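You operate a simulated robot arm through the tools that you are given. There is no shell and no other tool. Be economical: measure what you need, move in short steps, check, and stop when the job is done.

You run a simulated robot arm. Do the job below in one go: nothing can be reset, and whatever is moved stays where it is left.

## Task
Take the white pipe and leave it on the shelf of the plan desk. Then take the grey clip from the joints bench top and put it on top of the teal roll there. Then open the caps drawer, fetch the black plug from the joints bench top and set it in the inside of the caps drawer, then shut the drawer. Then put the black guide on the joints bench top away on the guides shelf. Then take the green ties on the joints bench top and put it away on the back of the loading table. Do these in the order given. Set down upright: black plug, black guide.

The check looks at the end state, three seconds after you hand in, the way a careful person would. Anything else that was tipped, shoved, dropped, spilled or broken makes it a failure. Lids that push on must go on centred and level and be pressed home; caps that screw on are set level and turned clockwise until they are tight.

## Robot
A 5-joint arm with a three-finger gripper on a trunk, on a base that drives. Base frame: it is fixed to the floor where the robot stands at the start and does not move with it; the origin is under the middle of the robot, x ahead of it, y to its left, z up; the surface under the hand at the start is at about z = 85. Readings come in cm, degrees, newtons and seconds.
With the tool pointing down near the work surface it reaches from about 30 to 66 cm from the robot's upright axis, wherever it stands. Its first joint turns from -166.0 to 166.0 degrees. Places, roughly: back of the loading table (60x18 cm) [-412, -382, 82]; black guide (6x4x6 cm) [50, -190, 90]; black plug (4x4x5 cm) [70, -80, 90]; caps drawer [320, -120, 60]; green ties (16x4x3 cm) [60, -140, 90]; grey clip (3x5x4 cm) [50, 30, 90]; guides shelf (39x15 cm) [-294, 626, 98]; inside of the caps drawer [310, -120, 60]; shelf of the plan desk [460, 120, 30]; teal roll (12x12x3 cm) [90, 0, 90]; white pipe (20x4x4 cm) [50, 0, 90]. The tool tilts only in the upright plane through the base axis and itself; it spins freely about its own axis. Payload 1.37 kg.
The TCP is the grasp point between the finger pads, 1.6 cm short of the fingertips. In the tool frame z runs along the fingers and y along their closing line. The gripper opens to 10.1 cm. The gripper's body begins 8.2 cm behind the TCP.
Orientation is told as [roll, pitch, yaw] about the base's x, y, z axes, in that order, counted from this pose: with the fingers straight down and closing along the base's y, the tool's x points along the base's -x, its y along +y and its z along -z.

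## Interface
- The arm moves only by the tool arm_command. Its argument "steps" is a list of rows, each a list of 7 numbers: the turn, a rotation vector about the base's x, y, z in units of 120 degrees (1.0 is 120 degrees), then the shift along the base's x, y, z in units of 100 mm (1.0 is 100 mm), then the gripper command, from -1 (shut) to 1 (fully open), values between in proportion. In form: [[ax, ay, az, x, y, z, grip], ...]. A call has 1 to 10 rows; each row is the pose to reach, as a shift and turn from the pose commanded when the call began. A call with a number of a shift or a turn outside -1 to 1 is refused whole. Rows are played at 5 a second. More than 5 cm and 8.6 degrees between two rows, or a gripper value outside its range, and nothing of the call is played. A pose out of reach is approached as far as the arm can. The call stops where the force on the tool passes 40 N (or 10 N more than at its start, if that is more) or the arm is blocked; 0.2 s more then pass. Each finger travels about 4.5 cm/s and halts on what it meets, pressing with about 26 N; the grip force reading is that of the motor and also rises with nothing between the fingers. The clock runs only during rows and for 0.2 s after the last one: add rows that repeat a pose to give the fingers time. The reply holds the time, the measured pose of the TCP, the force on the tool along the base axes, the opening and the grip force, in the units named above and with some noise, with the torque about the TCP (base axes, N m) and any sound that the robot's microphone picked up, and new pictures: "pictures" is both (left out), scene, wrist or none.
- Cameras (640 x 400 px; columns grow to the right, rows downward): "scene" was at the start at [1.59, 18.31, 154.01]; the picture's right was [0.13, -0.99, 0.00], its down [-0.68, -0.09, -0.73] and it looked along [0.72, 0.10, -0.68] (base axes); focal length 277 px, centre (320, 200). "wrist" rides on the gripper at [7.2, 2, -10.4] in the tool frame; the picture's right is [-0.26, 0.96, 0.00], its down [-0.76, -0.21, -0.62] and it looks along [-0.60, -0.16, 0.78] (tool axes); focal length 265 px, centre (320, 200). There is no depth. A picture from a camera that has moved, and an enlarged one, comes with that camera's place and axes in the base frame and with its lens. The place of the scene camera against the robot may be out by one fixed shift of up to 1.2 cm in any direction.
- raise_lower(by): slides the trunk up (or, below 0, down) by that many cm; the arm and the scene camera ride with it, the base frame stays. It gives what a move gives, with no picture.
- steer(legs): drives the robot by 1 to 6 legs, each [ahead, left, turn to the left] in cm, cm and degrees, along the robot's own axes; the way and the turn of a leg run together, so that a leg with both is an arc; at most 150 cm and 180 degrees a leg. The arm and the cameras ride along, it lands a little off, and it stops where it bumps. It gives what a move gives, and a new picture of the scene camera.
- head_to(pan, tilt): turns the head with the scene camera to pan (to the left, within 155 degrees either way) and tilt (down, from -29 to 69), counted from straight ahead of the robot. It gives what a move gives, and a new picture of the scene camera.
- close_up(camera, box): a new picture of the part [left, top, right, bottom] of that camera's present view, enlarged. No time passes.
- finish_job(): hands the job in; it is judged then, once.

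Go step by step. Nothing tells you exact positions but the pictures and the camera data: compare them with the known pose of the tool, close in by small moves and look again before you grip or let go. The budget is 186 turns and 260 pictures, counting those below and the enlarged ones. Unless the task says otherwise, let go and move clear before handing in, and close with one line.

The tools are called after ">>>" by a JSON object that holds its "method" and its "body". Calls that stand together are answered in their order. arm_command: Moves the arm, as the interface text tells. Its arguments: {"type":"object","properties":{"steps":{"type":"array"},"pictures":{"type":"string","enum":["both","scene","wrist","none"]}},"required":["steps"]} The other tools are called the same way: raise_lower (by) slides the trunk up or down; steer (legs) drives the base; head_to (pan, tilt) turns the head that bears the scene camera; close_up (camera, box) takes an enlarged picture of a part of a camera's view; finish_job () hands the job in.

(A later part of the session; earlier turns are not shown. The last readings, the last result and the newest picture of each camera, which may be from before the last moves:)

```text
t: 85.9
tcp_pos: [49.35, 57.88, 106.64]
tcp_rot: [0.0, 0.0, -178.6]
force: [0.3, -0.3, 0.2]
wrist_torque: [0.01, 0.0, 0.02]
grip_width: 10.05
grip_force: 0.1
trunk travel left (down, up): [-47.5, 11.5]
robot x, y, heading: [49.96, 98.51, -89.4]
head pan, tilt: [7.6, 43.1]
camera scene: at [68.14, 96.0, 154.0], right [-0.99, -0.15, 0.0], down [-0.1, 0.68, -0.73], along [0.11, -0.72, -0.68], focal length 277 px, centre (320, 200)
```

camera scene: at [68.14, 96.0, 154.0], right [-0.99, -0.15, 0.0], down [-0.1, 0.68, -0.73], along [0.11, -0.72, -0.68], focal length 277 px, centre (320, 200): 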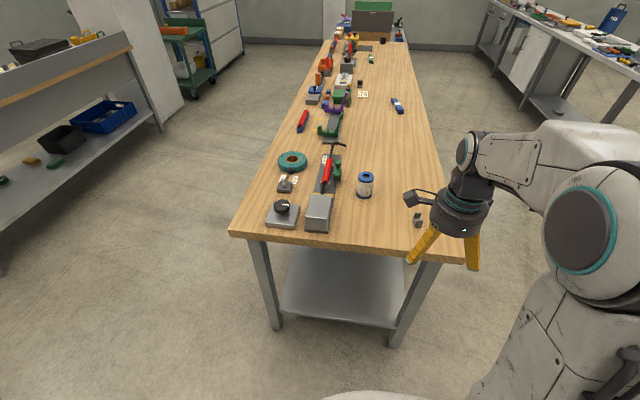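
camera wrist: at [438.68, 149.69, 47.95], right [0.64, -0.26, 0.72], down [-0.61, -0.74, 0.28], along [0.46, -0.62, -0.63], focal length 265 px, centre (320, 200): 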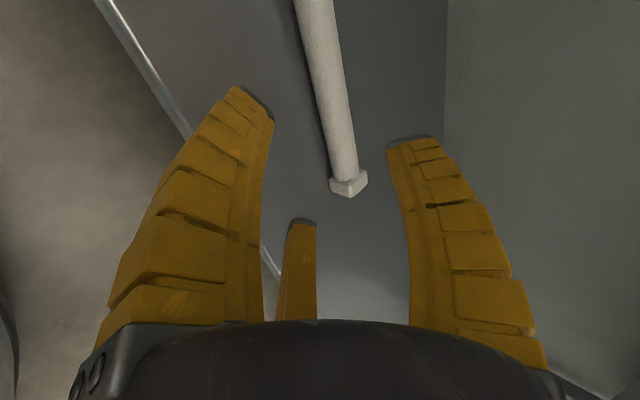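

The bench spans x 34–106 with its left end at y≈43. The clip is at about (45.8, 30) and the roll at about (94, 3). I'll creep ahead 16 cm and close in on the clip.

>>> {"method": "steer", "body": {"legs": [[16, 0, 0]]}}

>>> {"method": "arm_command", "body": {"steps": [[0, 0, 0, -0.2, -0.2, 0, 1], [0, 0, 0, -0.3, -0.5, -0.1, 1], [0, 0, 0, -0.3, -0.5, -0.4, 1], [0, 0, 0, -0.3, -0.5, -0.4, 1]]}}

>>> {"method": "close_up", "body": {"camera": "scene", "box": [340, 200, 540, 325]}}

```text
t: 87.3
tcp_pos: [49.54, 41.78, 106.68]
tcp_rot: [0.0, 0.0, -178.6]
force: [0.2, 0.0, -0.5]
wrist_torque: [0.03, -0.04, 0.01]
grip_width: 10.04
grip_force: 0.0
trunk travel left (down, up): [-47.5, 11.5]
robot x, y, heading: [50.16, 81.95, -89.1]
head pan, tilt: [7.6, 43.1]
camera scene: at [68.38, 79.86, 154.0], right [-0.99, -0.15, 0.0], down [-0.1, 0.68, -0.73], along [0.11, -0.72, -0.68], focal length 277 px, centre (320, 200)
```

scene: 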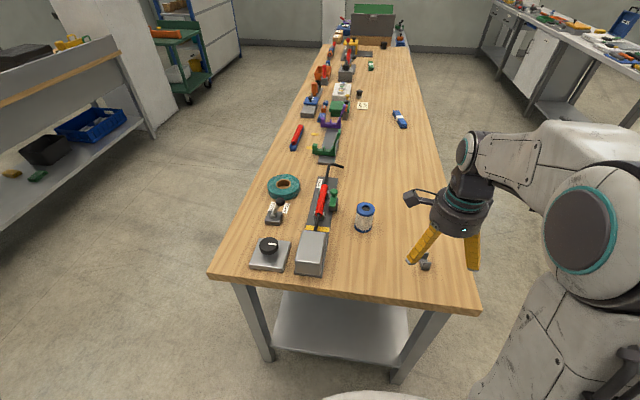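

```text
t: 88.3
tcp_pos: [46.63, 36.83, 102.72]
tcp_rot: [0.0, 0.0, -178.5]
force: [0.4, 0.6, -0.1]
wrist_torque: [0.01, -0.01, 0.0]
grip_width: 10.04
grip_force: 0.1
trunk travel left (down, up): [-47.5, 11.5]
robot x, y, heading: [49.92, 82.02, -89.0]
head pan, tilt: [7.6, 43.1]
camera scene: at [68.37, 79.98, 154.01], right [-0.99, -0.15, 0.0], down [-0.1, 0.68, -0.73], along [0.11, -0.72, -0.68], focal length 277 px, centre (320, 200)
camera wrist: at [53.94, 34.98, 113.08], right [-0.24, -0.97, 0.0], down [-0.76, 0.19, 0.62], along [-0.6, 0.15, -0.78], focal length 265 px, centre (320, 200)
```

scene: 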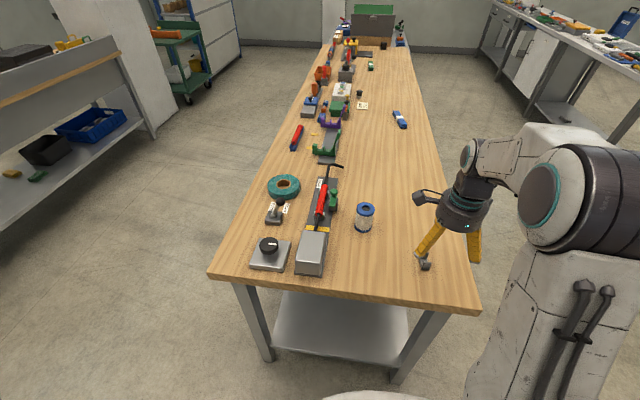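
wrist: 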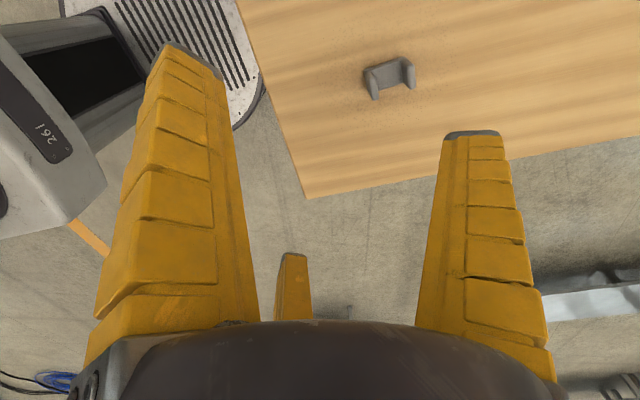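

```text
3.20 times, centred on (440, 262) of scene
camera zoom: at [68.37, 79.98, 154.01], right [-0.99, -0.15, 0.0], down [-0.1, 0.68, -0.73], along [0.11, -0.72, -0.68], focal length 886 px, centre (-64, 0)
```

zoom: 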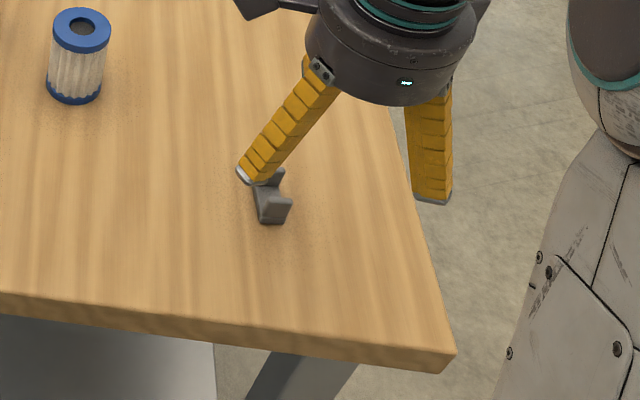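

The clip stands as a U with its prongs at the y ends, near (46.3, 30.1). I'll position over it and look closely.

>>> {"method": "arm_command", "body": {"steps": [[0, 0, 0, 0, -0.4, 0, 1], [0, 0, 0, -0.03, -0.67, -0.2, 1], [0, 0, 0, -0.03, -0.67, -0.6, 1], [0, 0, 0, -0.03, -0.67, -0.6, 1]], "pictures": "wrist"}}

>>> {"method": "close_up", "body": {"camera": "scene", "box": [380, 220, 500, 295]}}

```text
t: 89.3
tcp_pos: [46.29, 30.14, 96.69]
tcp_rot: [0.0, 0.0, -178.6]
force: [0.0, -0.5, -0.3]
wrist_torque: [-0.02, 0.0, 0.02]
grip_width: 10.04
grip_force: 0.1
trunk travel left (down, up): [-47.5, 11.5]
robot x, y, heading: [49.92, 82.01, -89.3]
head pan, tilt: [7.6, 43.1]
camera wrist: at [53.66, 28.33, 107.12], right [-0.24, -0.97, 0.0], down [-0.76, 0.19, 0.62], along [-0.6, 0.15, -0.78], focal length 265 px, centre (320, 200)
```

wrist: 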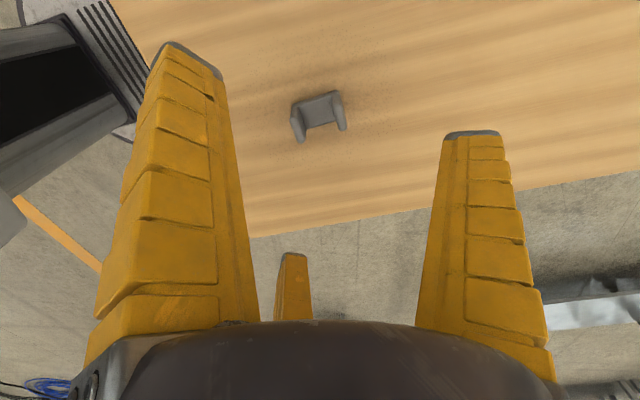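

```text
5.33 times, centred on (440, 258) of scene
camera zoom: at [68.37, 79.97, 154.01], right [-0.99, -0.15, 0.0], down [-0.1, 0.68, -0.73], along [0.11, -0.72, -0.68], focal length 1477 px, centre (-320, -107)
```

zoom: 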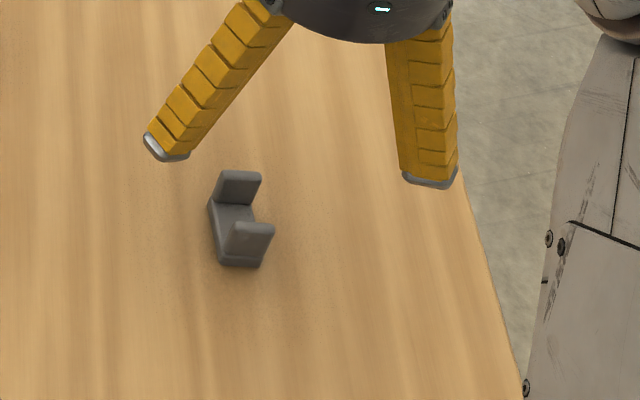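

The clip is under the tool at about (46.4, 30.1), with its long side along y. I notice three fingers around the hand in the pictures. I'll descend and close along the clip's length.

>>> {"method": "arm_command", "body": {"steps": [[0, 0, 0, 0.01, 0, -0.4, 1], [0, 0, 0, 0.01, 0, -0.8, 1], [0, 0, 0, 0.01, 0, -0.95, 1], [0, 0, 0, 0.01, 0, -0.95, 0.5]], "pictures": "both"}}

>>> {"method": "close_up", "body": {"camera": "scene", "box": [380, 220, 500, 295]}}

```text
t: 90.3
tcp_pos: [46.34, 30.17, 87.21]
tcp_rot: [-0.1, 0.0, -178.7]
force: [-0.4, -0.1, 0.5]
wrist_torque: [0.05, 0.02, 0.02]
grip_width: 7.82
grip_force: 1.9
trunk travel left (down, up): [-47.5, 11.5]
robot x, y, heading: [50.33, 82.18, -89.2]
head pan, tilt: [7.6, 43.1]
camera scene: at [68.37, 79.96, 154.01], right [-0.99, -0.15, 0.0], down [-0.1, 0.68, -0.73], along [0.11, -0.72, -0.68], focal length 277 px, centre (320, 200)
camera wrist: at [53.72, 28.26, 97.63], right [-0.24, -0.97, 0.0], down [-0.76, 0.19, 0.62], along [-0.6, 0.15, -0.78], focal length 265 px, centre (320, 200)
```

scene: 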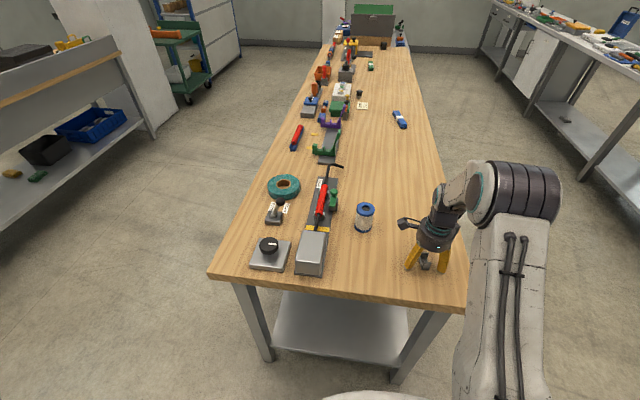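
wrist: 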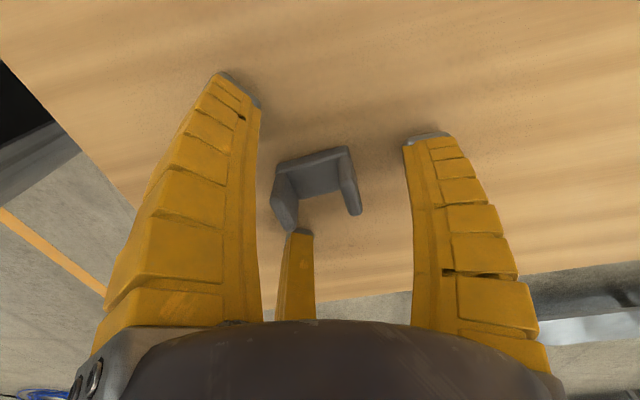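

```text
5.33 times, centred on (440, 258) of scene
camera zoom: at [68.37, 79.96, 154.01], right [-0.99, -0.15, 0.0], down [-0.1, 0.68, -0.73], along [0.11, -0.72, -0.68], focal length 1477 px, centre (-320, -107)
```

zoom: 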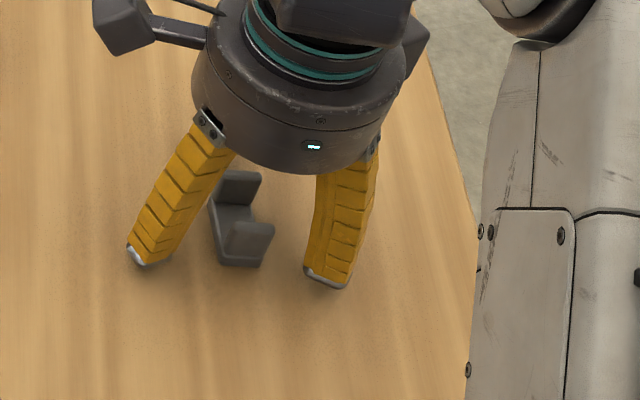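

>>> {"method": "arm_command", "body": {"steps": [[0, 0, 0, 0, 0, 0, 0.3], [0, 0, 0, 0, 0, 0, 0.15], [0, 0, 0, 0, 0, 0, 0.0], [0, 0, 0, 0, 0, 0, -0.15], [0, 0, 0, 0, 0, 0, -0.3], [0, 0, 0, 0, 0, 0, -1], [0, 0, 0, 0, 0, 0, -1]], "pictures": "wrist"}}

>>> {"method": "close_up", "body": {"camera": "scene", "box": [380, 220, 500, 295]}}

```text
t: 91.9
tcp_pos: [46.4, 30.06, 87.36]
tcp_rot: [0.3, -0.1, -178.6]
force: [0.6, -1.5, 5.5]
wrist_torque: [0.0, 0.05, 0.0]
grip_width: 0.85
grip_force: 18.4
trunk travel left (down, up): [-47.5, 11.5]
robot x, y, heading: [50.39, 82.22, -89.3]
head pan, tilt: [7.6, 43.1]
camera wrist: at [53.73, 28.21, 97.76], right [-0.24, -0.97, 0.0], down [-0.76, 0.19, 0.62], along [-0.6, 0.15, -0.78], focal length 265 px, centre (320, 200)
```

wrist: 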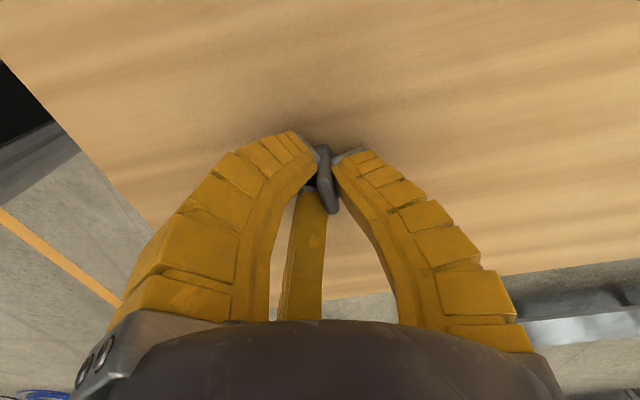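

```text
5.33 times, centred on (440, 258) of scene
camera zoom: at [68.38, 79.98, 154.02], right [-0.99, -0.15, 0.0], down [-0.1, 0.68, -0.73], along [0.11, -0.72, -0.68], focal length 1477 px, centre (-320, -107)
```

zoom: 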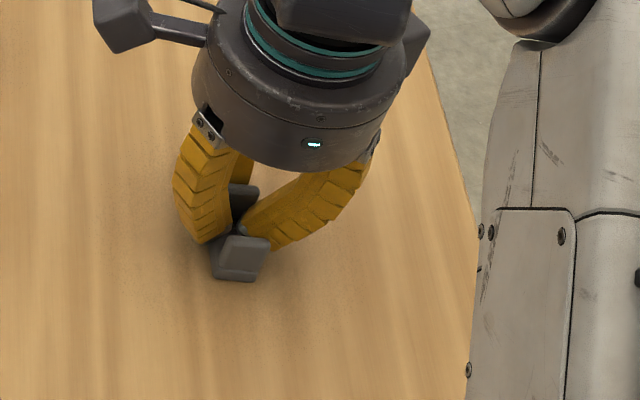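

The fingers seem to hold one prong, with two fingers inside the U and one outside. I'll lift a little and look.

>>> {"method": "arm_command", "body": {"steps": [[0, 0, 0, 0, 0, 0, -1], [0, 0, 0, 0, 0, 0.1, -1], [0, 0, 0, 0, 0, 0.4, -1], [0, 0, 0, 0, 0, 0.8, -1], [0, 0, 0, 0, 0, 0.8, -1]], "pictures": "wrist"}}

>>> {"method": "close_up", "body": {"camera": "scene", "box": [380, 200, 500, 275]}}

```text
t: 93.1
tcp_pos: [46.28, 30.22, 95.3]
tcp_rot: [0.0, 0.0, -178.7]
force: [0.8, -0.3, -0.4]
wrist_torque: [0.04, 0.01, -0.01]
grip_width: 0.6
grip_force: 26.2
trunk travel left (down, up): [-47.5, 11.5]
robot x, y, heading: [50.57, 82.11, -89.1]
head pan, tilt: [7.6, 43.1]
camera wrist: at [53.68, 28.27, 105.63], right [-0.24, -0.97, 0.0], down [-0.76, 0.19, 0.62], along [-0.6, 0.15, -0.78], focal length 265 px, centre (320, 200)
```

wrist: 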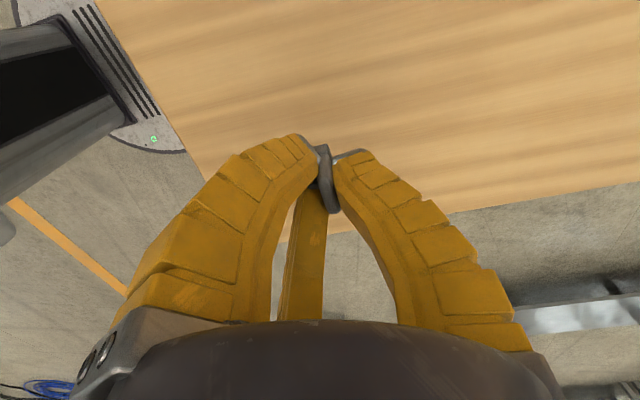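

```text
5.33 times, centred on (440, 238) of scene
camera zoom: at [68.37, 79.96, 154.0], right [-0.99, -0.15, 0.0], down [-0.1, 0.68, -0.73], along [0.11, -0.72, -0.68], focal length 1477 px, centre (-320, 0)
```

zoom: 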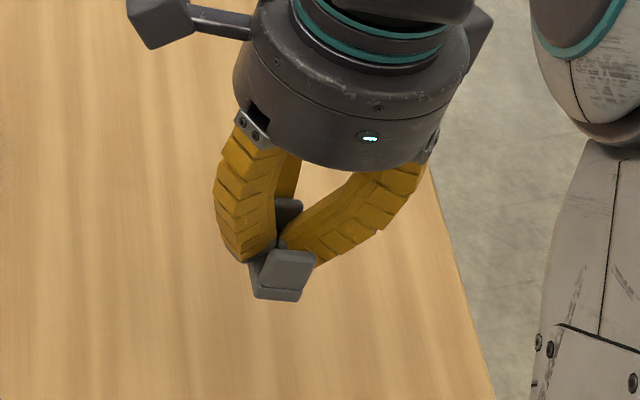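

It's held firmly and level by one prong. I'll raise, pull in, and drive round to the back side of the bench where the roll is within reach.

>>> {"method": "arm_command", "body": {"steps": [[0, 0, 0, 0.1, 0.2, 0.4, -1], [0, 0, 0, 0.2, 0.4, 0.8, -1], [0, 0, 0, 0.3, 0.6, 1.0, -1], [0, 0, 0, 0.35, 0.9, 1.0, -1]], "pictures": "none"}}

>>> {"method": "steer", "body": {"legs": [[-20, 0, 0], [0, 107, 0], [0, 0, -90], [0, 75, 0]]}}

```text
t: 94.1
tcp_pos: [50.07, 39.15, 105.22]
tcp_rot: [0.0, 0.0, -178.6]
force: [0.0, 1.0, -0.3]
wrist_torque: [-0.03, 0.0, -0.05]
grip_width: 0.59
grip_force: 25.7
trunk travel left (down, up): [-47.5, 11.5]
robot x, y, heading: [50.37, 82.04, -89.0]
head pan, tilt: [7.6, 43.1]
```

```text
t: 108.3
tcp_pos: [115.44, 29.41, 105.23]
tcp_rot: [0.0, -0.1, 91.1]
force: [-0.4, -0.5, -0.7]
wrist_torque: [0.01, -0.04, -0.01]
grip_width: 0.58
grip_force: 25.7
trunk travel left (down, up): [-47.5, 11.5]
robot x, y, heading: [158.61, 28.94, -179.2]
head pan, tilt: [7.6, 43.1]
camera scene: at [155.82, 9.84, 154.0], right [-0.14, 0.99, 0.0], down [0.68, 0.1, -0.73], along [-0.72, -0.1, -0.68], focal length 277 px, centre (320, 200)
```

scene: 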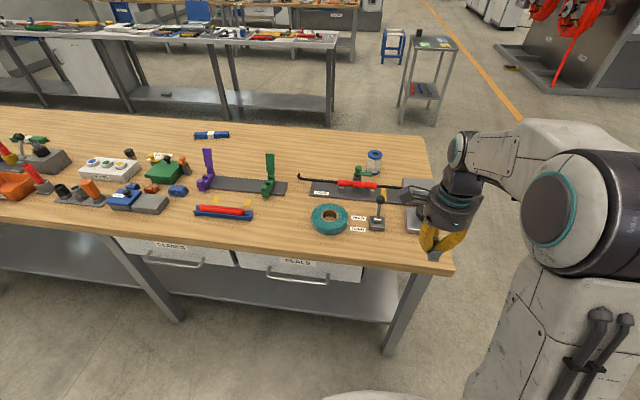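

>>> {"method": "steer", "body": {"legs": [[0, 25, 0], [12, 0, 0]]}}

>>> {"method": "close_up", "body": {"camera": "scene", "box": [300, 180, 540, 330]}}

```text
t: 111.0
tcp_pos: [103.63, 3.69, 105.16]
tcp_rot: [-0.1, 0.0, 91.2]
force: [-0.4, 0.6, -0.1]
wrist_torque: [-0.01, -0.02, 0.0]
grip_width: 0.61
grip_force: 25.8
trunk travel left (down, up): [-47.5, 11.5]
robot x, y, heading: [146.4, 3.34, -179.4]
head pan, tilt: [7.6, 43.1]
camera scene: at [144.01, -15.67, 154.0], right [-0.15, 0.99, 0.0], down [0.68, 0.1, -0.73], along [-0.72, -0.11, -0.68], focal length 277 px, centre (320, 200)
```

scene: 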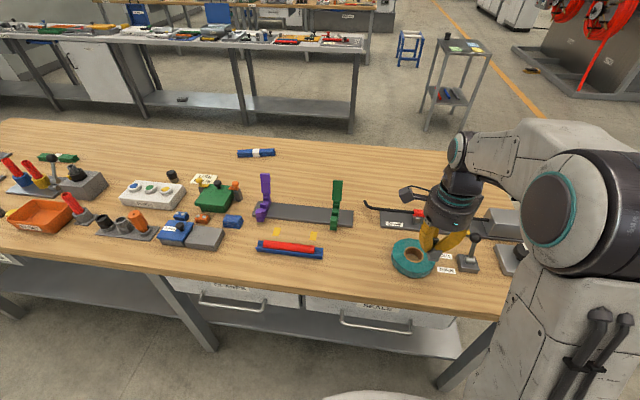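

```text
2.67 times, centred on (420, 255) of scene
camera zoom: at [144.01, -15.67, 154.0], right [-0.15, 0.99, 0.0], down [0.68, 0.1, -0.73], along [-0.72, -0.11, -0.68], focal length 739 px, centre (53, 53)
```

zoom: 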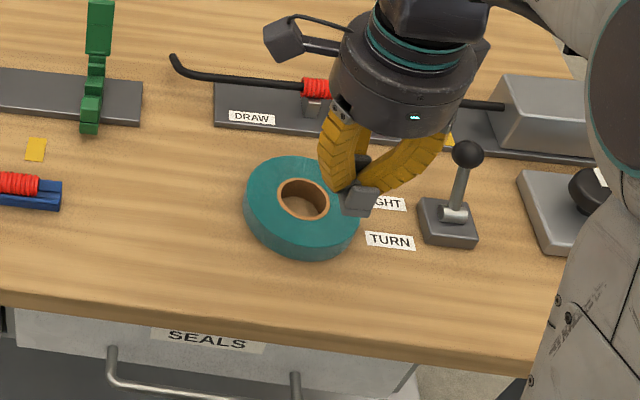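

The roll's centre is near (93, 4), with a 5.4 cm hole. I'll put the clip on the solid ring on its −y side, at about (93, −0.4). First I'll move over it and look with the wrist camera.

>>> {"method": "arm_command", "body": {"steps": [[0, 0, 0, -0.3, -0.1, 0, -1], [0, 0, 0, -0.6, -0.3, 0, -1], [0, 0, 0, -0.9, -0.42, 0, -1], [0, 0, 0, -0.95, -0.42, -0.4, -1], [0, 0, 0, -0.95, -0.42, -0.4, -1]]}}

>>> {"method": "close_up", "body": {"camera": "scene", "box": [340, 180, 500, 280]}}

```text
t: 112.2
tcp_pos: [94.06, -0.42, 101.04]
tcp_rot: [0.0, -0.1, 91.3]
force: [0.0, -0.2, 0.4]
wrist_torque: [-0.01, 0.03, 0.02]
grip_width: 0.6
grip_force: 26.0
trunk travel left (down, up): [-47.5, 11.5]
robot x, y, heading: [146.88, 2.98, -179.2]
head pan, tilt: [7.6, 43.1]
camera scene: at [144.15, -15.67, 154.01], right [-0.15, 0.99, 0.0], down [0.68, 0.1, -0.73], along [-0.72, -0.11, -0.68], focal length 277 px, centre (320, 200)
camera wrist: at [92.38, -7.73, 111.48], right [-0.97, 0.24, 0.0], down [0.19, 0.76, 0.62], along [0.15, 0.6, -0.78], focal length 265 px, centre (320, 200)
```

scene: 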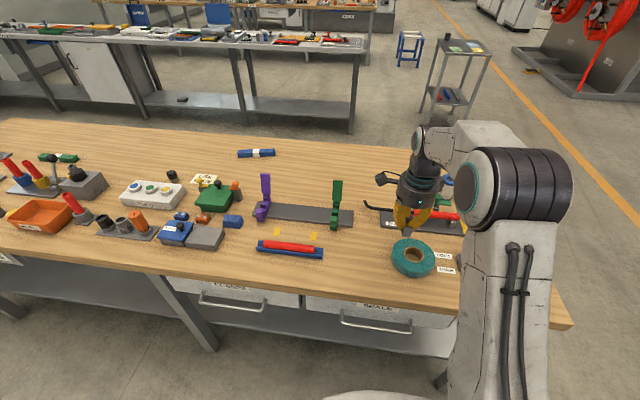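
wrist: 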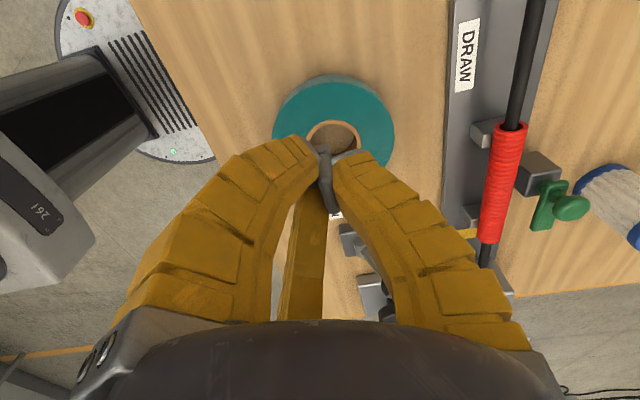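

```text
4.00 times, centred on (420, 230) of scene
camera zoom: at [144.15, -15.67, 154.01], right [-0.15, 0.99, 0.0], down [0.68, 0.1, -0.73], along [-0.72, -0.11, -0.68], focal length 1108 px, centre (-80, 80)
```

zoom: 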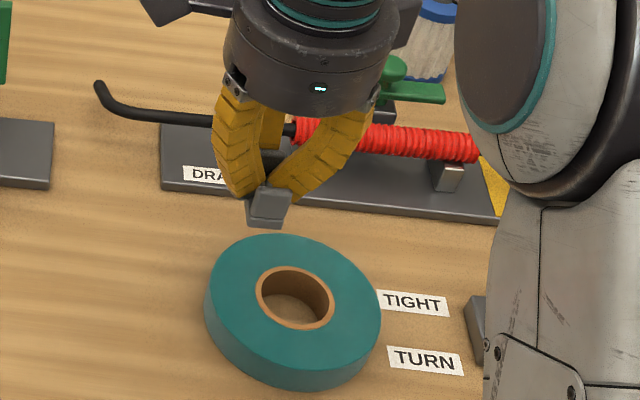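

>>> {"method": "arm_command", "body": {"steps": [[0, 0, 0, -0.27, 0, -0.2, -1], [0, 0, 0, -0.27, 0, -0.6, -1], [0, 0, 0, -0.27, 0, -0.9, -1], [0, 0, 0, -0.27, 0, -0.9, -1]]}}

>>> {"method": "close_up", "body": {"camera": "scene", "box": [340, 200, 500, 300]}}

```text
t: 113.2
tcp_pos: [91.4, -0.4, 92.01]
tcp_rot: [-0.1, 0.0, 91.3]
force: [0.3, 0.0, 0.0]
wrist_torque: [-0.01, 0.0, -0.02]
grip_width: 0.61
grip_force: 25.9
trunk travel left (down, up): [-47.5, 11.5]
robot x, y, heading: [146.5, 3.31, -179.3]
head pan, tilt: [7.6, 43.1]
camera scene: at [144.12, -15.67, 154.01], right [-0.15, 0.99, 0.0], down [0.68, 0.1, -0.73], along [-0.72, -0.11, -0.68], focal length 277 px, centre (320, 200)
camera wrist: at [89.76, -7.73, 102.38], right [-0.97, 0.24, 0.0], down [0.19, 0.76, 0.62], along [0.15, 0.6, -0.78], focal length 265 px, centre (320, 200)
```

scene: 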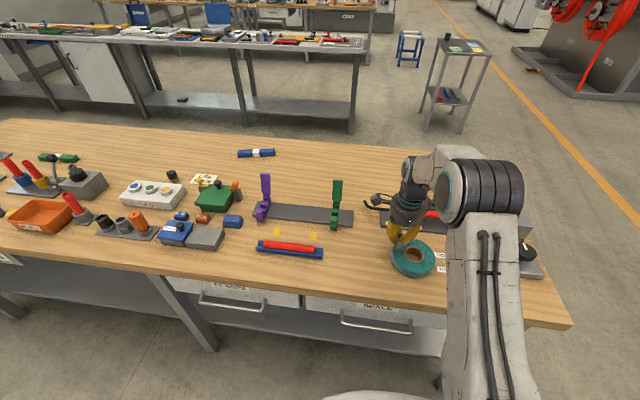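
wrist: 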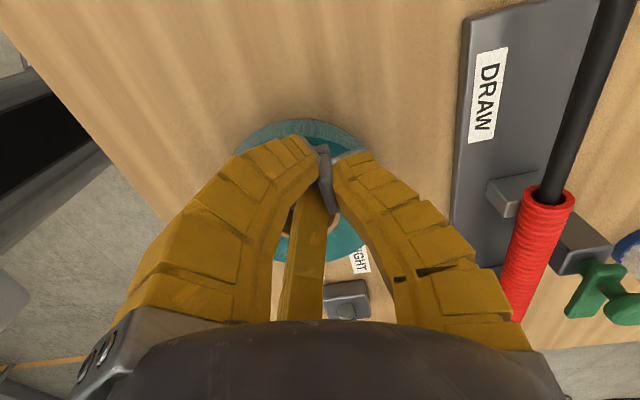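

```text
4.00 times, centred on (420, 250) of scene
camera zoom: at [144.12, -15.67, 154.01], right [-0.15, 0.99, 0.0], down [0.68, 0.1, -0.73], along [-0.72, -0.11, -0.68], focal length 1108 px, centre (-80, 0)
```

zoom: 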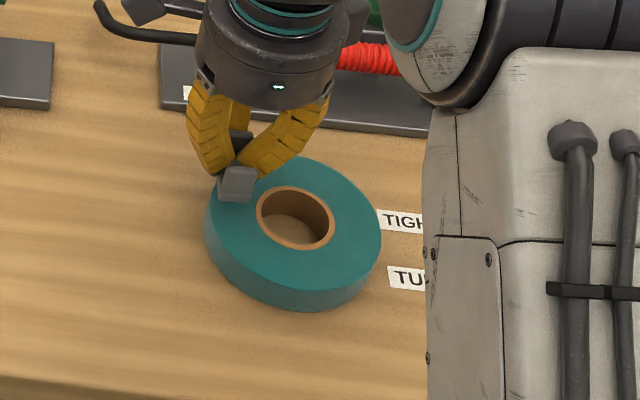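

The clip sits about 2 cm too far in −x along the ring. I'll shift +2.2 cm and lower carefully.

>>> {"method": "arm_command", "body": {"steps": [[0, 0, 0, 0.22, 0, 0, -1], [0, 0, 0, 0.22, 0, -0.06, -1], [0, 0, 0, 0.22, 0, -0.11, -1], [0, 0, 0, 0.22, 0, -0.11, -1]], "pictures": "none"}}

>>> {"method": "close_up", "body": {"camera": "scene", "box": [370, 220, 450, 270]}}

```text
t: 114.2
tcp_pos: [93.74, -0.39, 91.01]
tcp_rot: [0.0, 0.0, 91.4]
force: [0.5, 0.0, 0.0]
wrist_torque: [0.03, 0.01, -0.01]
grip_width: 0.61
grip_force: 26.3
trunk travel left (down, up): [-47.5, 11.5]
robot x, y, heading: [146.65, 3.65, -179.2]
head pan, tilt: [7.6, 43.1]
```

```text
8.00 times, centred on (410, 245) of scene
camera zoom: at [144.14, -15.67, 154.01], right [-0.15, 0.99, 0.0], down [0.68, 0.1, -0.73], along [-0.72, -0.11, -0.68], focal length 2216 px, centre (-400, -160)
```

zoom: 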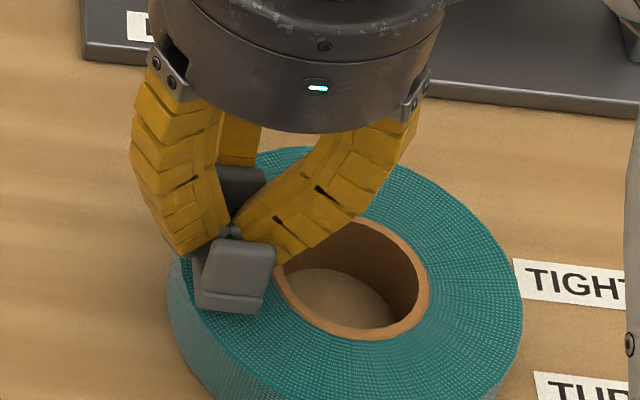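

>>> {"method": "arm_command", "body": {"steps": [[0, 0, 0, 0, 0, -0.03, -1], [0, 0, 0, 0, 0, -0.05, -1], [0, 0, 0, 0, 0, -0.05, -1]], "pictures": "none"}}

>>> {"method": "arm_command", "body": {"steps": [[0, 0, 0, 0, 0, -0.02, -1], [0, 0, 0, 0, 0, -0.04, -1], [0, 0, 0, 0, 0, -0.04, -1]], "pictures": "none"}}

>>> {"method": "close_up", "body": {"camera": "scene", "box": [370, 220, 450, 270]}}

```text
t: 115.0
tcp_pos: [93.77, -0.45, 90.54]
tcp_rot: [-0.1, 0.0, 91.3]
force: [-0.1, 0.2, -0.5]
wrist_torque: [-0.02, -0.01, 0.02]
grip_width: 0.62
grip_force: 26.7
trunk travel left (down, up): [-47.5, 11.5]
robot x, y, heading: [147.1, 3.32, -179.3]
head pan, tilt: [7.6, 43.1]
```

```text
t: 115.8
tcp_pos: [93.71, -0.45, 90.35]
tcp_rot: [0.3, -0.1, 91.3]
force: [0.5, 0.3, 14.3]
wrist_torque: [0.06, 0.1, 0.0]
grip_width: 0.6
grip_force: 25.5
trunk travel left (down, up): [-47.5, 11.5]
robot x, y, heading: [146.66, 2.87, -179.4]
head pan, tilt: [7.6, 43.1]
```

```text
8.00 times, centred on (410, 245) of scene
camera zoom: at [144.29, -15.65, 154.03], right [-0.15, 0.99, 0.0], down [0.68, 0.1, -0.73], along [-0.72, -0.11, -0.68], focal length 2216 px, centre (-400, -160)
```

zoom: 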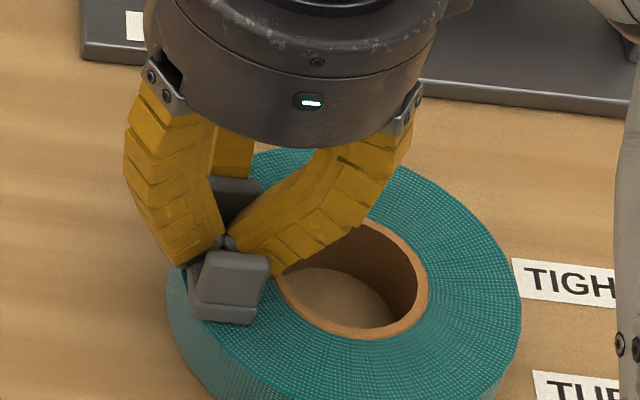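

It's resting on the roll. I'll open slightly (the inner fingers have limited room) and lift straight up.

>>> {"method": "arm_command", "body": {"steps": [[0, 0, 0, 0, 0, 0.02, -1], [0, 0, 0, 0, 0, 0.02, -0.75], [0, 0, 0, 0, 0, 0.02, -0.6], [0, 0, 0, 0, 0, 0.02, -0.6], [0, 0, 0, 0, 0, 0.1, -0.6], [0, 0, 0, 0, 0, 0.3, -0.6], [0, 0, 0, 0, 0, 0.7, -0.6], [0, 0, 0, 0, 0, 1.0, -0.6]], "pictures": "scene"}}

>>> {"method": "close_up", "body": {"camera": "scene", "box": [370, 220, 450, 270]}}

```text
t: 117.6
tcp_pos: [93.72, -0.51, 100.23]
tcp_rot: [-0.1, 0.0, 91.3]
force: [0.4, -0.6, 0.2]
wrist_torque: [0.01, -0.02, 0.0]
grip_width: 2.55
grip_force: 4.4
trunk travel left (down, up): [-47.5, 11.5]
robot x, y, heading: [146.72, 3.66, -179.4]
head pan, tilt: [7.6, 43.1]
camera scene: at [144.17, -15.67, 154.0], right [-0.15, 0.99, 0.0], down [0.68, 0.1, -0.73], along [-0.72, -0.11, -0.68], focal length 277 px, centre (320, 200)
```

scene: 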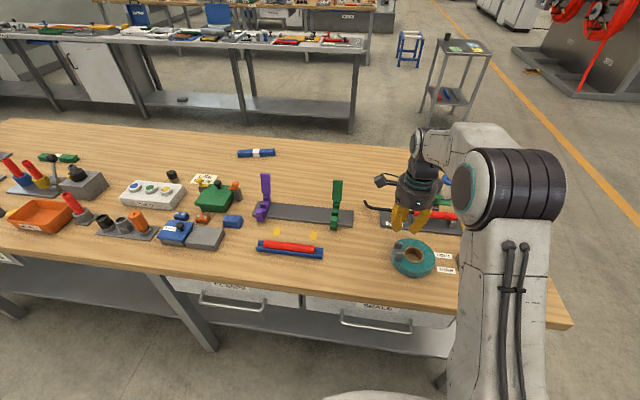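

```text
8.00 times, centred on (410, 245) of scene
camera zoom: at [144.17, -15.67, 154.0], right [-0.15, 0.99, 0.0], down [0.68, 0.1, -0.73], along [-0.72, -0.11, -0.68], focal length 2216 px, centre (-400, -160)
```

zoom: 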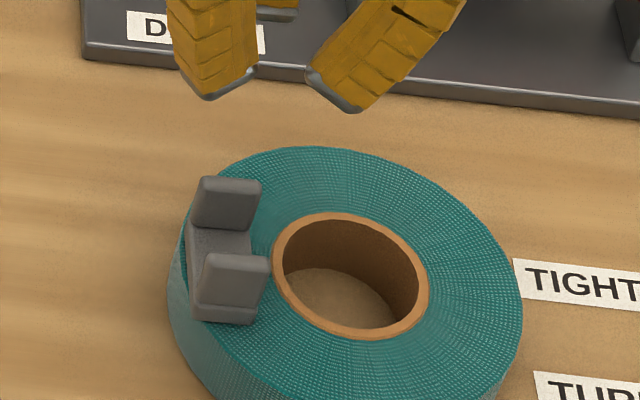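

The clip sits cleanly on the roll. Now I'll look toward the caps drawer, behind the robot.

>>> {"method": "head_to", "body": {"pan": 145, "tilt": 25}}

```text
t: 119.8
tcp_pos: [93.7, -0.36, 100.07]
tcp_rot: [0.0, 0.0, 91.3]
force: [-0.3, 0.6, -0.4]
wrist_torque: [-0.04, 0.01, 0.0]
grip_width: 2.52
grip_force: 3.9
trunk travel left (down, up): [-47.5, 11.5]
robot x, y, heading: [146.99, 3.72, -179.3]
head pan, tilt: [145.0, 25.0]
camera scene: at [159.93, -19.65, 156.8], right [-0.56, -0.83, 0.0], down [-0.35, 0.24, -0.91], along [0.75, -0.51, -0.42], focal length 277 px, centre (320, 200)
```

scene: 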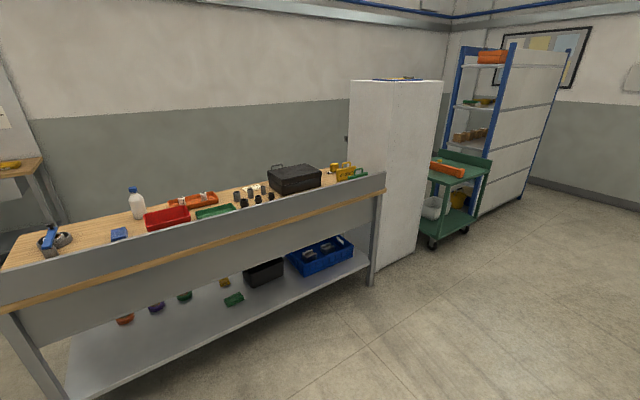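

The bench with the caps drawer has its plain back to this side, so the drawer must open on the far side (+x). I'll raise the arm, then drive around its left end with the same heading.

>>> {"method": "arm_command", "body": {"steps": [[0, 0, 0, 0.2, 0.1, 0.4, 0], [0, 0, 0, 0.5, 0.2, 0.8, 0], [0, 0, 0, 0.8, 0.3, 1.0, 0], [0, 0, 0, 1.0, 0.3, 1.0, 0]], "pictures": "none"}}

>>> {"method": "steer", "body": {"legs": [[-15, 0, 0], [0, -100, 0], [-120, 0, 0], [-113, 0, 0]]}}

>>> {"method": "head_to", "body": {"pan": 20, "tilt": 30}}

```text
refused: row 2 steps farther than a row can; nothing moved
```

```text
t: 137.0
tcp_pos: [340.73, 104.22, 100.16]
tcp_rot: [0.0, 0.0, 92.0]
force: [-0.4, -0.2, 0.2]
wrist_torque: [-0.01, 0.02, 0.01]
grip_width: 2.55
grip_force: 3.8
trunk travel left (down, up): [-47.5, 11.5]
robot x, y, heading: [394.01, 108.68, -178.4]
head pan, tilt: [145.0, 25.0]
camera scene: at [407.2, 85.69, 156.79], right [-0.55, -0.83, 0.0], down [-0.35, 0.23, -0.91], along [0.75, -0.5, -0.42], focal length 277 px, centre (320, 200)
```

scene: 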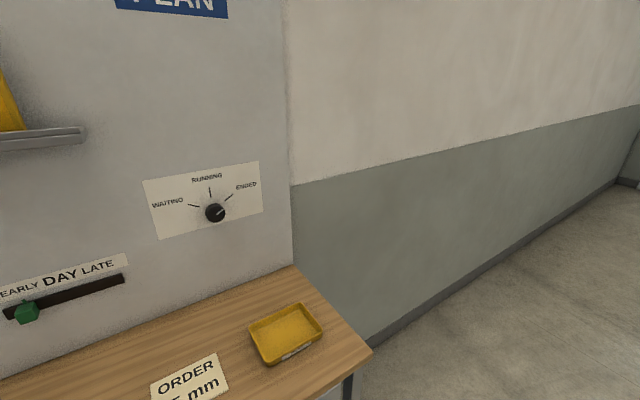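

```text
t: 139.1
tcp_pos: [340.82, 104.36, 100.06]
tcp_rot: [-0.1, 0.0, 91.8]
force: [-0.3, -0.1, -0.7]
wrist_torque: [-0.01, -0.02, 0.01]
grip_width: 2.57
grip_force: 3.6
trunk travel left (down, up): [-47.5, 11.5]
robot x, y, heading: [393.41, 108.22, -178.7]
head pan, tilt: [20.0, 30.0]
camera scene: at [391.09, 87.51, 156.0], right [-0.36, 0.93, 0.0], down [0.47, 0.18, -0.87], along [-0.81, -0.32, -0.5], focal length 277 px, centre (320, 200)
```

scene: 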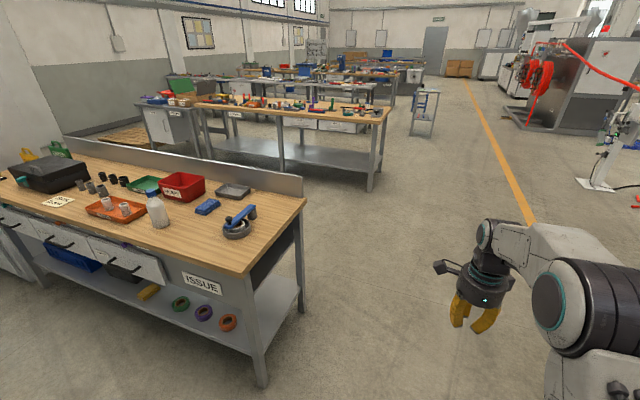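

Now I see the drawer side of the bench. I'll drive along it towards y≈−110 and look.

>>> {"method": "steer", "body": {"legs": [[0, 110, 0], [0, 100, 0]]}}

```text
t: 149.5
tcp_pos: [346.77, -105.81, 100.18]
tcp_rot: [0.0, 0.0, 92.1]
force: [-0.2, -0.8, 0.2]
wrist_torque: [0.01, -0.01, 0.02]
grip_width: 2.52
grip_force: 3.9
trunk travel left (down, up): [-47.5, 11.5]
robot x, y, heading: [399.8, -101.31, -178.7]
head pan, tilt: [20.0, 30.0]
camera scene: at [397.16, -122.4, 156.0], right [-0.37, 0.93, 0.0], down [0.47, 0.18, -0.87], along [-0.81, -0.32, -0.5], focal length 277 px, centre (320, 200)
```

scene: 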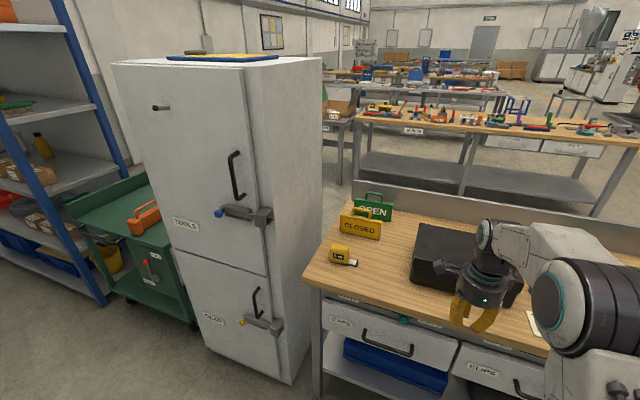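

>>> {"method": "head_to", "body": {"pan": 15, "tilt": 50}}

>>> {"method": "close_up", "body": {"camera": "scene", "box": [240, 140, 480, 290]}}

```text
t: 150.3
tcp_pos: [346.76, -105.77, 100.08]
tcp_rot: [0.0, 0.0, 92.1]
force: [0.4, -0.8, -0.3]
wrist_torque: [-0.01, 0.02, 0.02]
grip_width: 2.54
grip_force: 4.0
trunk travel left (down, up): [-47.5, 11.5]
robot x, y, heading: [399.36, -101.36, -178.3]
head pan, tilt: [15.0, 50.0]
camera scene: at [398.19, -121.25, 153.05], right [-0.28, 0.96, 0.0], down [0.73, 0.22, -0.64], along [-0.62, -0.18, -0.77], focal length 277 px, centre (320, 200)
```

scene: 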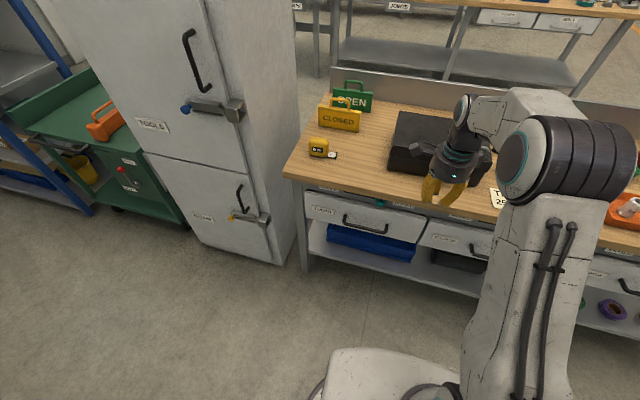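

```text
2.67 times, centred on (360, 215) of scene
camera zoom: at [398.19, -121.25, 153.05], right [-0.28, 0.96, 0.0], down [0.73, 0.22, -0.64], along [-0.62, -0.18, -0.77], focal length 739 px, centre (213, 160)
```

zoom: 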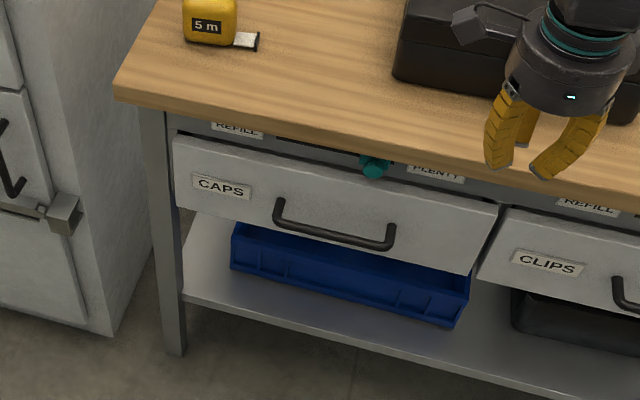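

The leftmost drawer is CAPS. Its bar handle is near (335, −121.5, 65), with a slider knob just above it that I must not touch. I'll line up with it and lower the trunk.

>>> {"method": "steer", "body": {"legs": [[0, 20, 0], [-6, 0, 0]]}}

>>> {"method": "raise_lower", "body": {"by": -28}}

>>> {"method": "arm_command", "body": {"steps": [[0, 0.07, 0, 0.1, 0.15, 0, 0], [0, 0.14, 0, 0.2, 0.3, 0, 0.1], [0, 0.21, 0, 0.3, 0.4, 0, 0.1], [0, 0.28, 0, 0.3, 0.4, 0, 0.1], [0, 0.35, 0, 0.3, 0.4, 0, 0.1], [0, 0.42, 0, 0.3, 0.4, 0, 0.1], [0, 0.48, 0, 0.3, 0.4, 0, 0.1], [0, 0.48, 0, 0.3, 0.4, 0, 0.1]]}}

```text
t: 152.5
tcp_pos: [353.52, -125.7, 100.2]
tcp_rot: [0.1, -0.1, 92.2]
force: [0.3, 0.2, 0.1]
wrist_torque: [0.01, 0.03, -0.02]
grip_width: 2.55
grip_force: 3.9
trunk travel left (down, up): [-47.5, 11.5]
robot x, y, heading: [406.39, -120.79, -178.8]
head pan, tilt: [15.0, 50.0]
camera scene: at [404.92, -141.02, 153.05], right [-0.28, 0.96, 0.0], down [0.73, 0.22, -0.64], along [-0.62, -0.18, -0.77], focal length 277 px, centre (320, 200)
```

scene: 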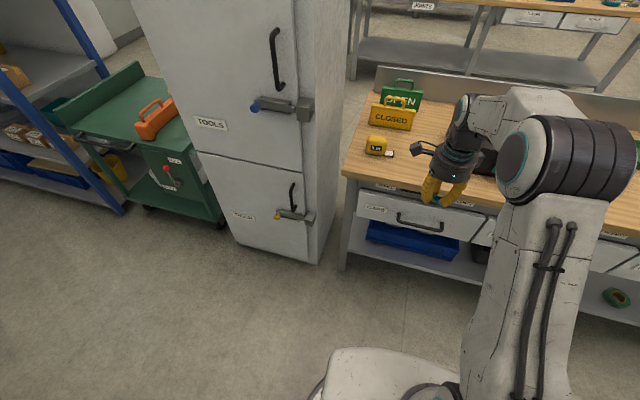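

```text
t: 155.3
tcp_pos: [353.16, -125.56, 72.2]
tcp_rot: [0.0, 0.0, 92.1]
force: [0.1, 0.4, 0.5]
wrist_torque: [-0.03, 0.01, 0.02]
grip_width: 2.53
grip_force: 4.0
trunk travel left (down, up): [-19.5, 39.5]
robot x, y, heading: [406.19, -121.02, -178.7]
head pan, tilt: [15.0, 50.0]
```

```text
t: 157.1
tcp_pos: [356.14, -121.63, 72.22]
tcp_rot: [57.5, -1.8, 91.3]
force: [-0.5, 0.7, -0.4]
wrist_torque: [0.03, 0.01, 0.01]
grip_width: 5.92
grip_force: 2.8
out of reach, approached as far as the arm can: row 7, 8
trunk travel left (down, up): [-19.5, 39.5]
robot x, y, heading: [405.95, -120.94, -178.5]
head pan, tilt: [15.0, 50.0]
camera scene: at [404.79, -141.03, 125.05], right [-0.28, 0.96, 0.0], down [0.73, 0.22, -0.64], along [-0.62, -0.18, -0.77], focal length 277 px, centre (320, 200)
camera wrist: at [364.1, -128.8, 79.22], right [-0.52, 0.23, 0.82], down [0.62, 0.77, 0.18], along [-0.59, 0.6, -0.54], focal length 265 px, centre (320, 200)
```

scene: 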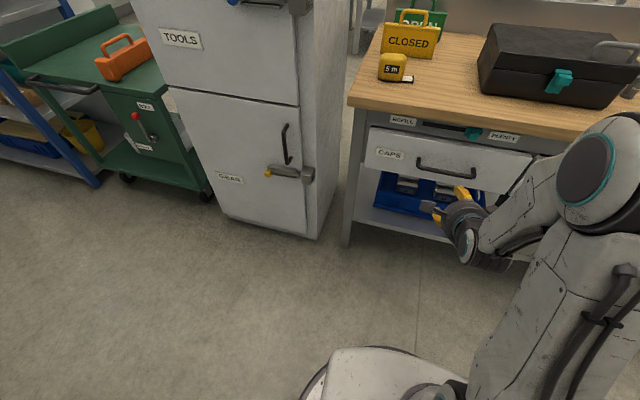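
wrist: 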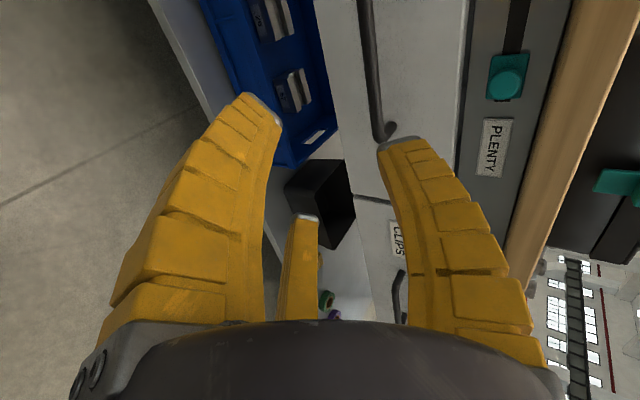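

I'll advance along the tool axis toward the bar, stopping short to re-measure.

>>> {"method": "arm_command", "body": {"steps": [[0, 0, 0, -0.4, 0, 0, 0.1], [0, 0, 0, -0.8, 0, -0.1, 0.1], [0, 0, 0, -1.0, 0, -0.2, 0.1], [0, 0, 0, -1.0, 0, -0.2, 0.1]]}}

>>> {"method": "close_up", "body": {"camera": "scene", "box": [360, 110, 560, 235]}}

```text
t: 158.1
tcp_pos: [346.0, -121.44, 70.31]
tcp_rot: [57.7, -1.7, 91.2]
force: [0.3, 0.0, 0.5]
wrist_torque: [0.02, -0.02, 0.02]
grip_width: 5.92
grip_force: 3.2
trunk travel left (down, up): [-19.5, 39.5]
robot x, y, heading: [406.56, -120.84, -178.5]
head pan, tilt: [15.0, 50.0]
camera scene: at [404.79, -141.03, 125.05], right [-0.28, 0.96, 0.0], down [0.73, 0.22, -0.64], along [-0.62, -0.18, -0.77], focal length 277 px, centre (320, 200)
camera wrist: at [353.97, -128.78, 77.31], right [-0.52, 0.23, 0.82], down [0.62, 0.76, 0.18], along [-0.59, 0.6, -0.54], focal length 265 px, centre (320, 200)
```

scene: 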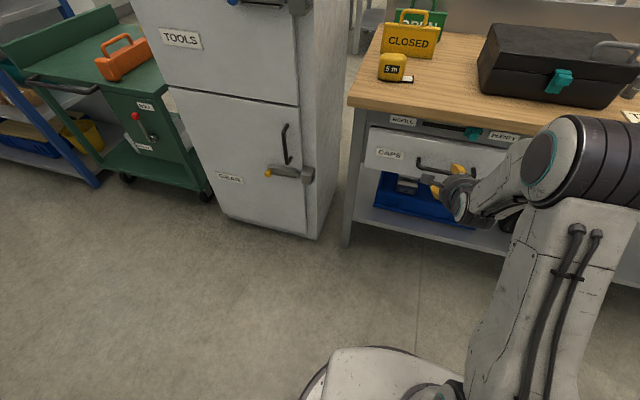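
wrist: 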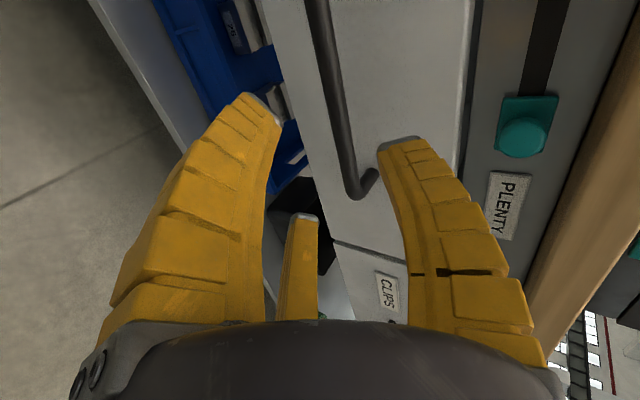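

```text
3.20 times, centred on (460, 172) of scene
camera zoom: at [404.79, -141.03, 125.05], right [-0.28, 0.96, 0.0], down [0.73, 0.22, -0.64], along [-0.62, -0.18, -0.77], focal length 886 px, centre (-128, 288)
```

zoom: 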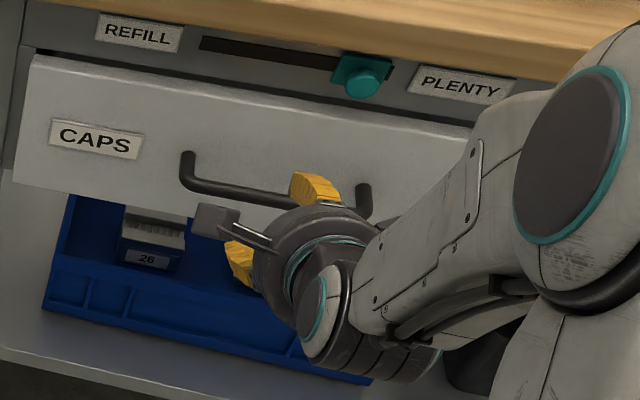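

Triangulating two wrist views puts the bar at x≈337.4, z≈66.5. I'll move in along the tool axis.

>>> {"method": "arm_command", "body": {"steps": [[0, 0, 0, -0.07, 0, 0.11, -0.1], [0, 0, 0, -0.3, 0, -0.03, -0.1], [0, 0, 0, -0.5, 0, -0.155, -0.1], [0, 0, 0, -0.7, 0, -0.28, -0.1], [0, 0, 0, -0.82, 0, -0.355, -0.1], [0, 0, 0, -0.82, 0, -0.355, -0.1]], "pictures": "wrist"}}

>>> {"method": "close_up", "body": {"camera": "scene", "box": [360, 110, 560, 235]}}

```text
t: 159.5
tcp_pos: [337.88, -121.5, 66.61]
tcp_rot: [57.6, -1.6, 91.2]
force: [0.0, -0.2, -0.4]
wrist_torque: [0.0, -0.01, -0.03]
grip_width: 4.94
grip_force: 3.4
trunk travel left (down, up): [-19.5, 39.5]
robot x, y, heading: [406.17, -121.07, -178.5]
head pan, tilt: [15.0, 50.0]
camera wrist: at [345.8, -128.81, 73.7], right [-0.52, 0.23, 0.82], down [0.62, 0.76, 0.18], along [-0.59, 0.6, -0.54], focal length 265 px, centre (320, 200)
```

wrist: 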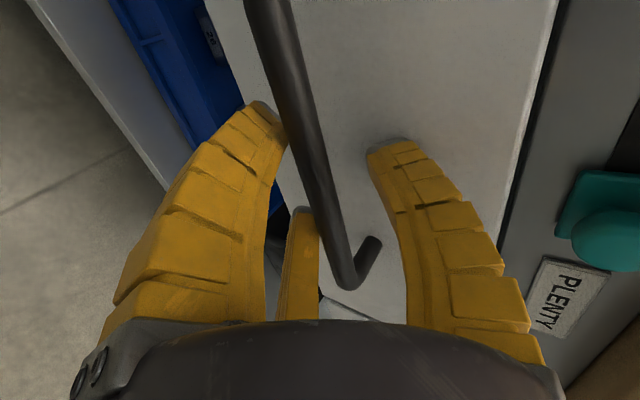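

```text
3.20 times, centred on (460, 172) of scene
camera zoom: at [404.79, -141.03, 125.05], right [-0.28, 0.96, 0.0], down [0.73, 0.22, -0.64], along [-0.62, -0.18, -0.77], focal length 886 px, centre (-128, 288)
```

zoom: 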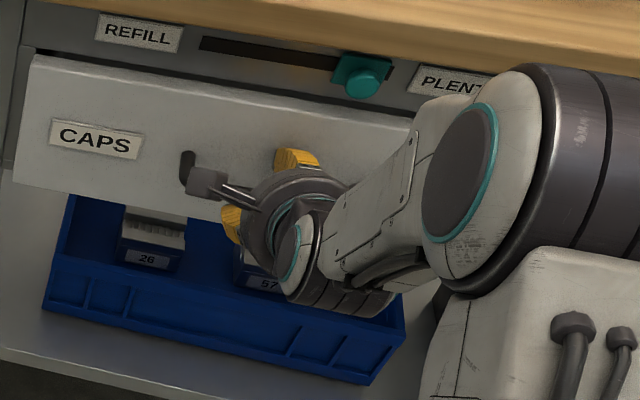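

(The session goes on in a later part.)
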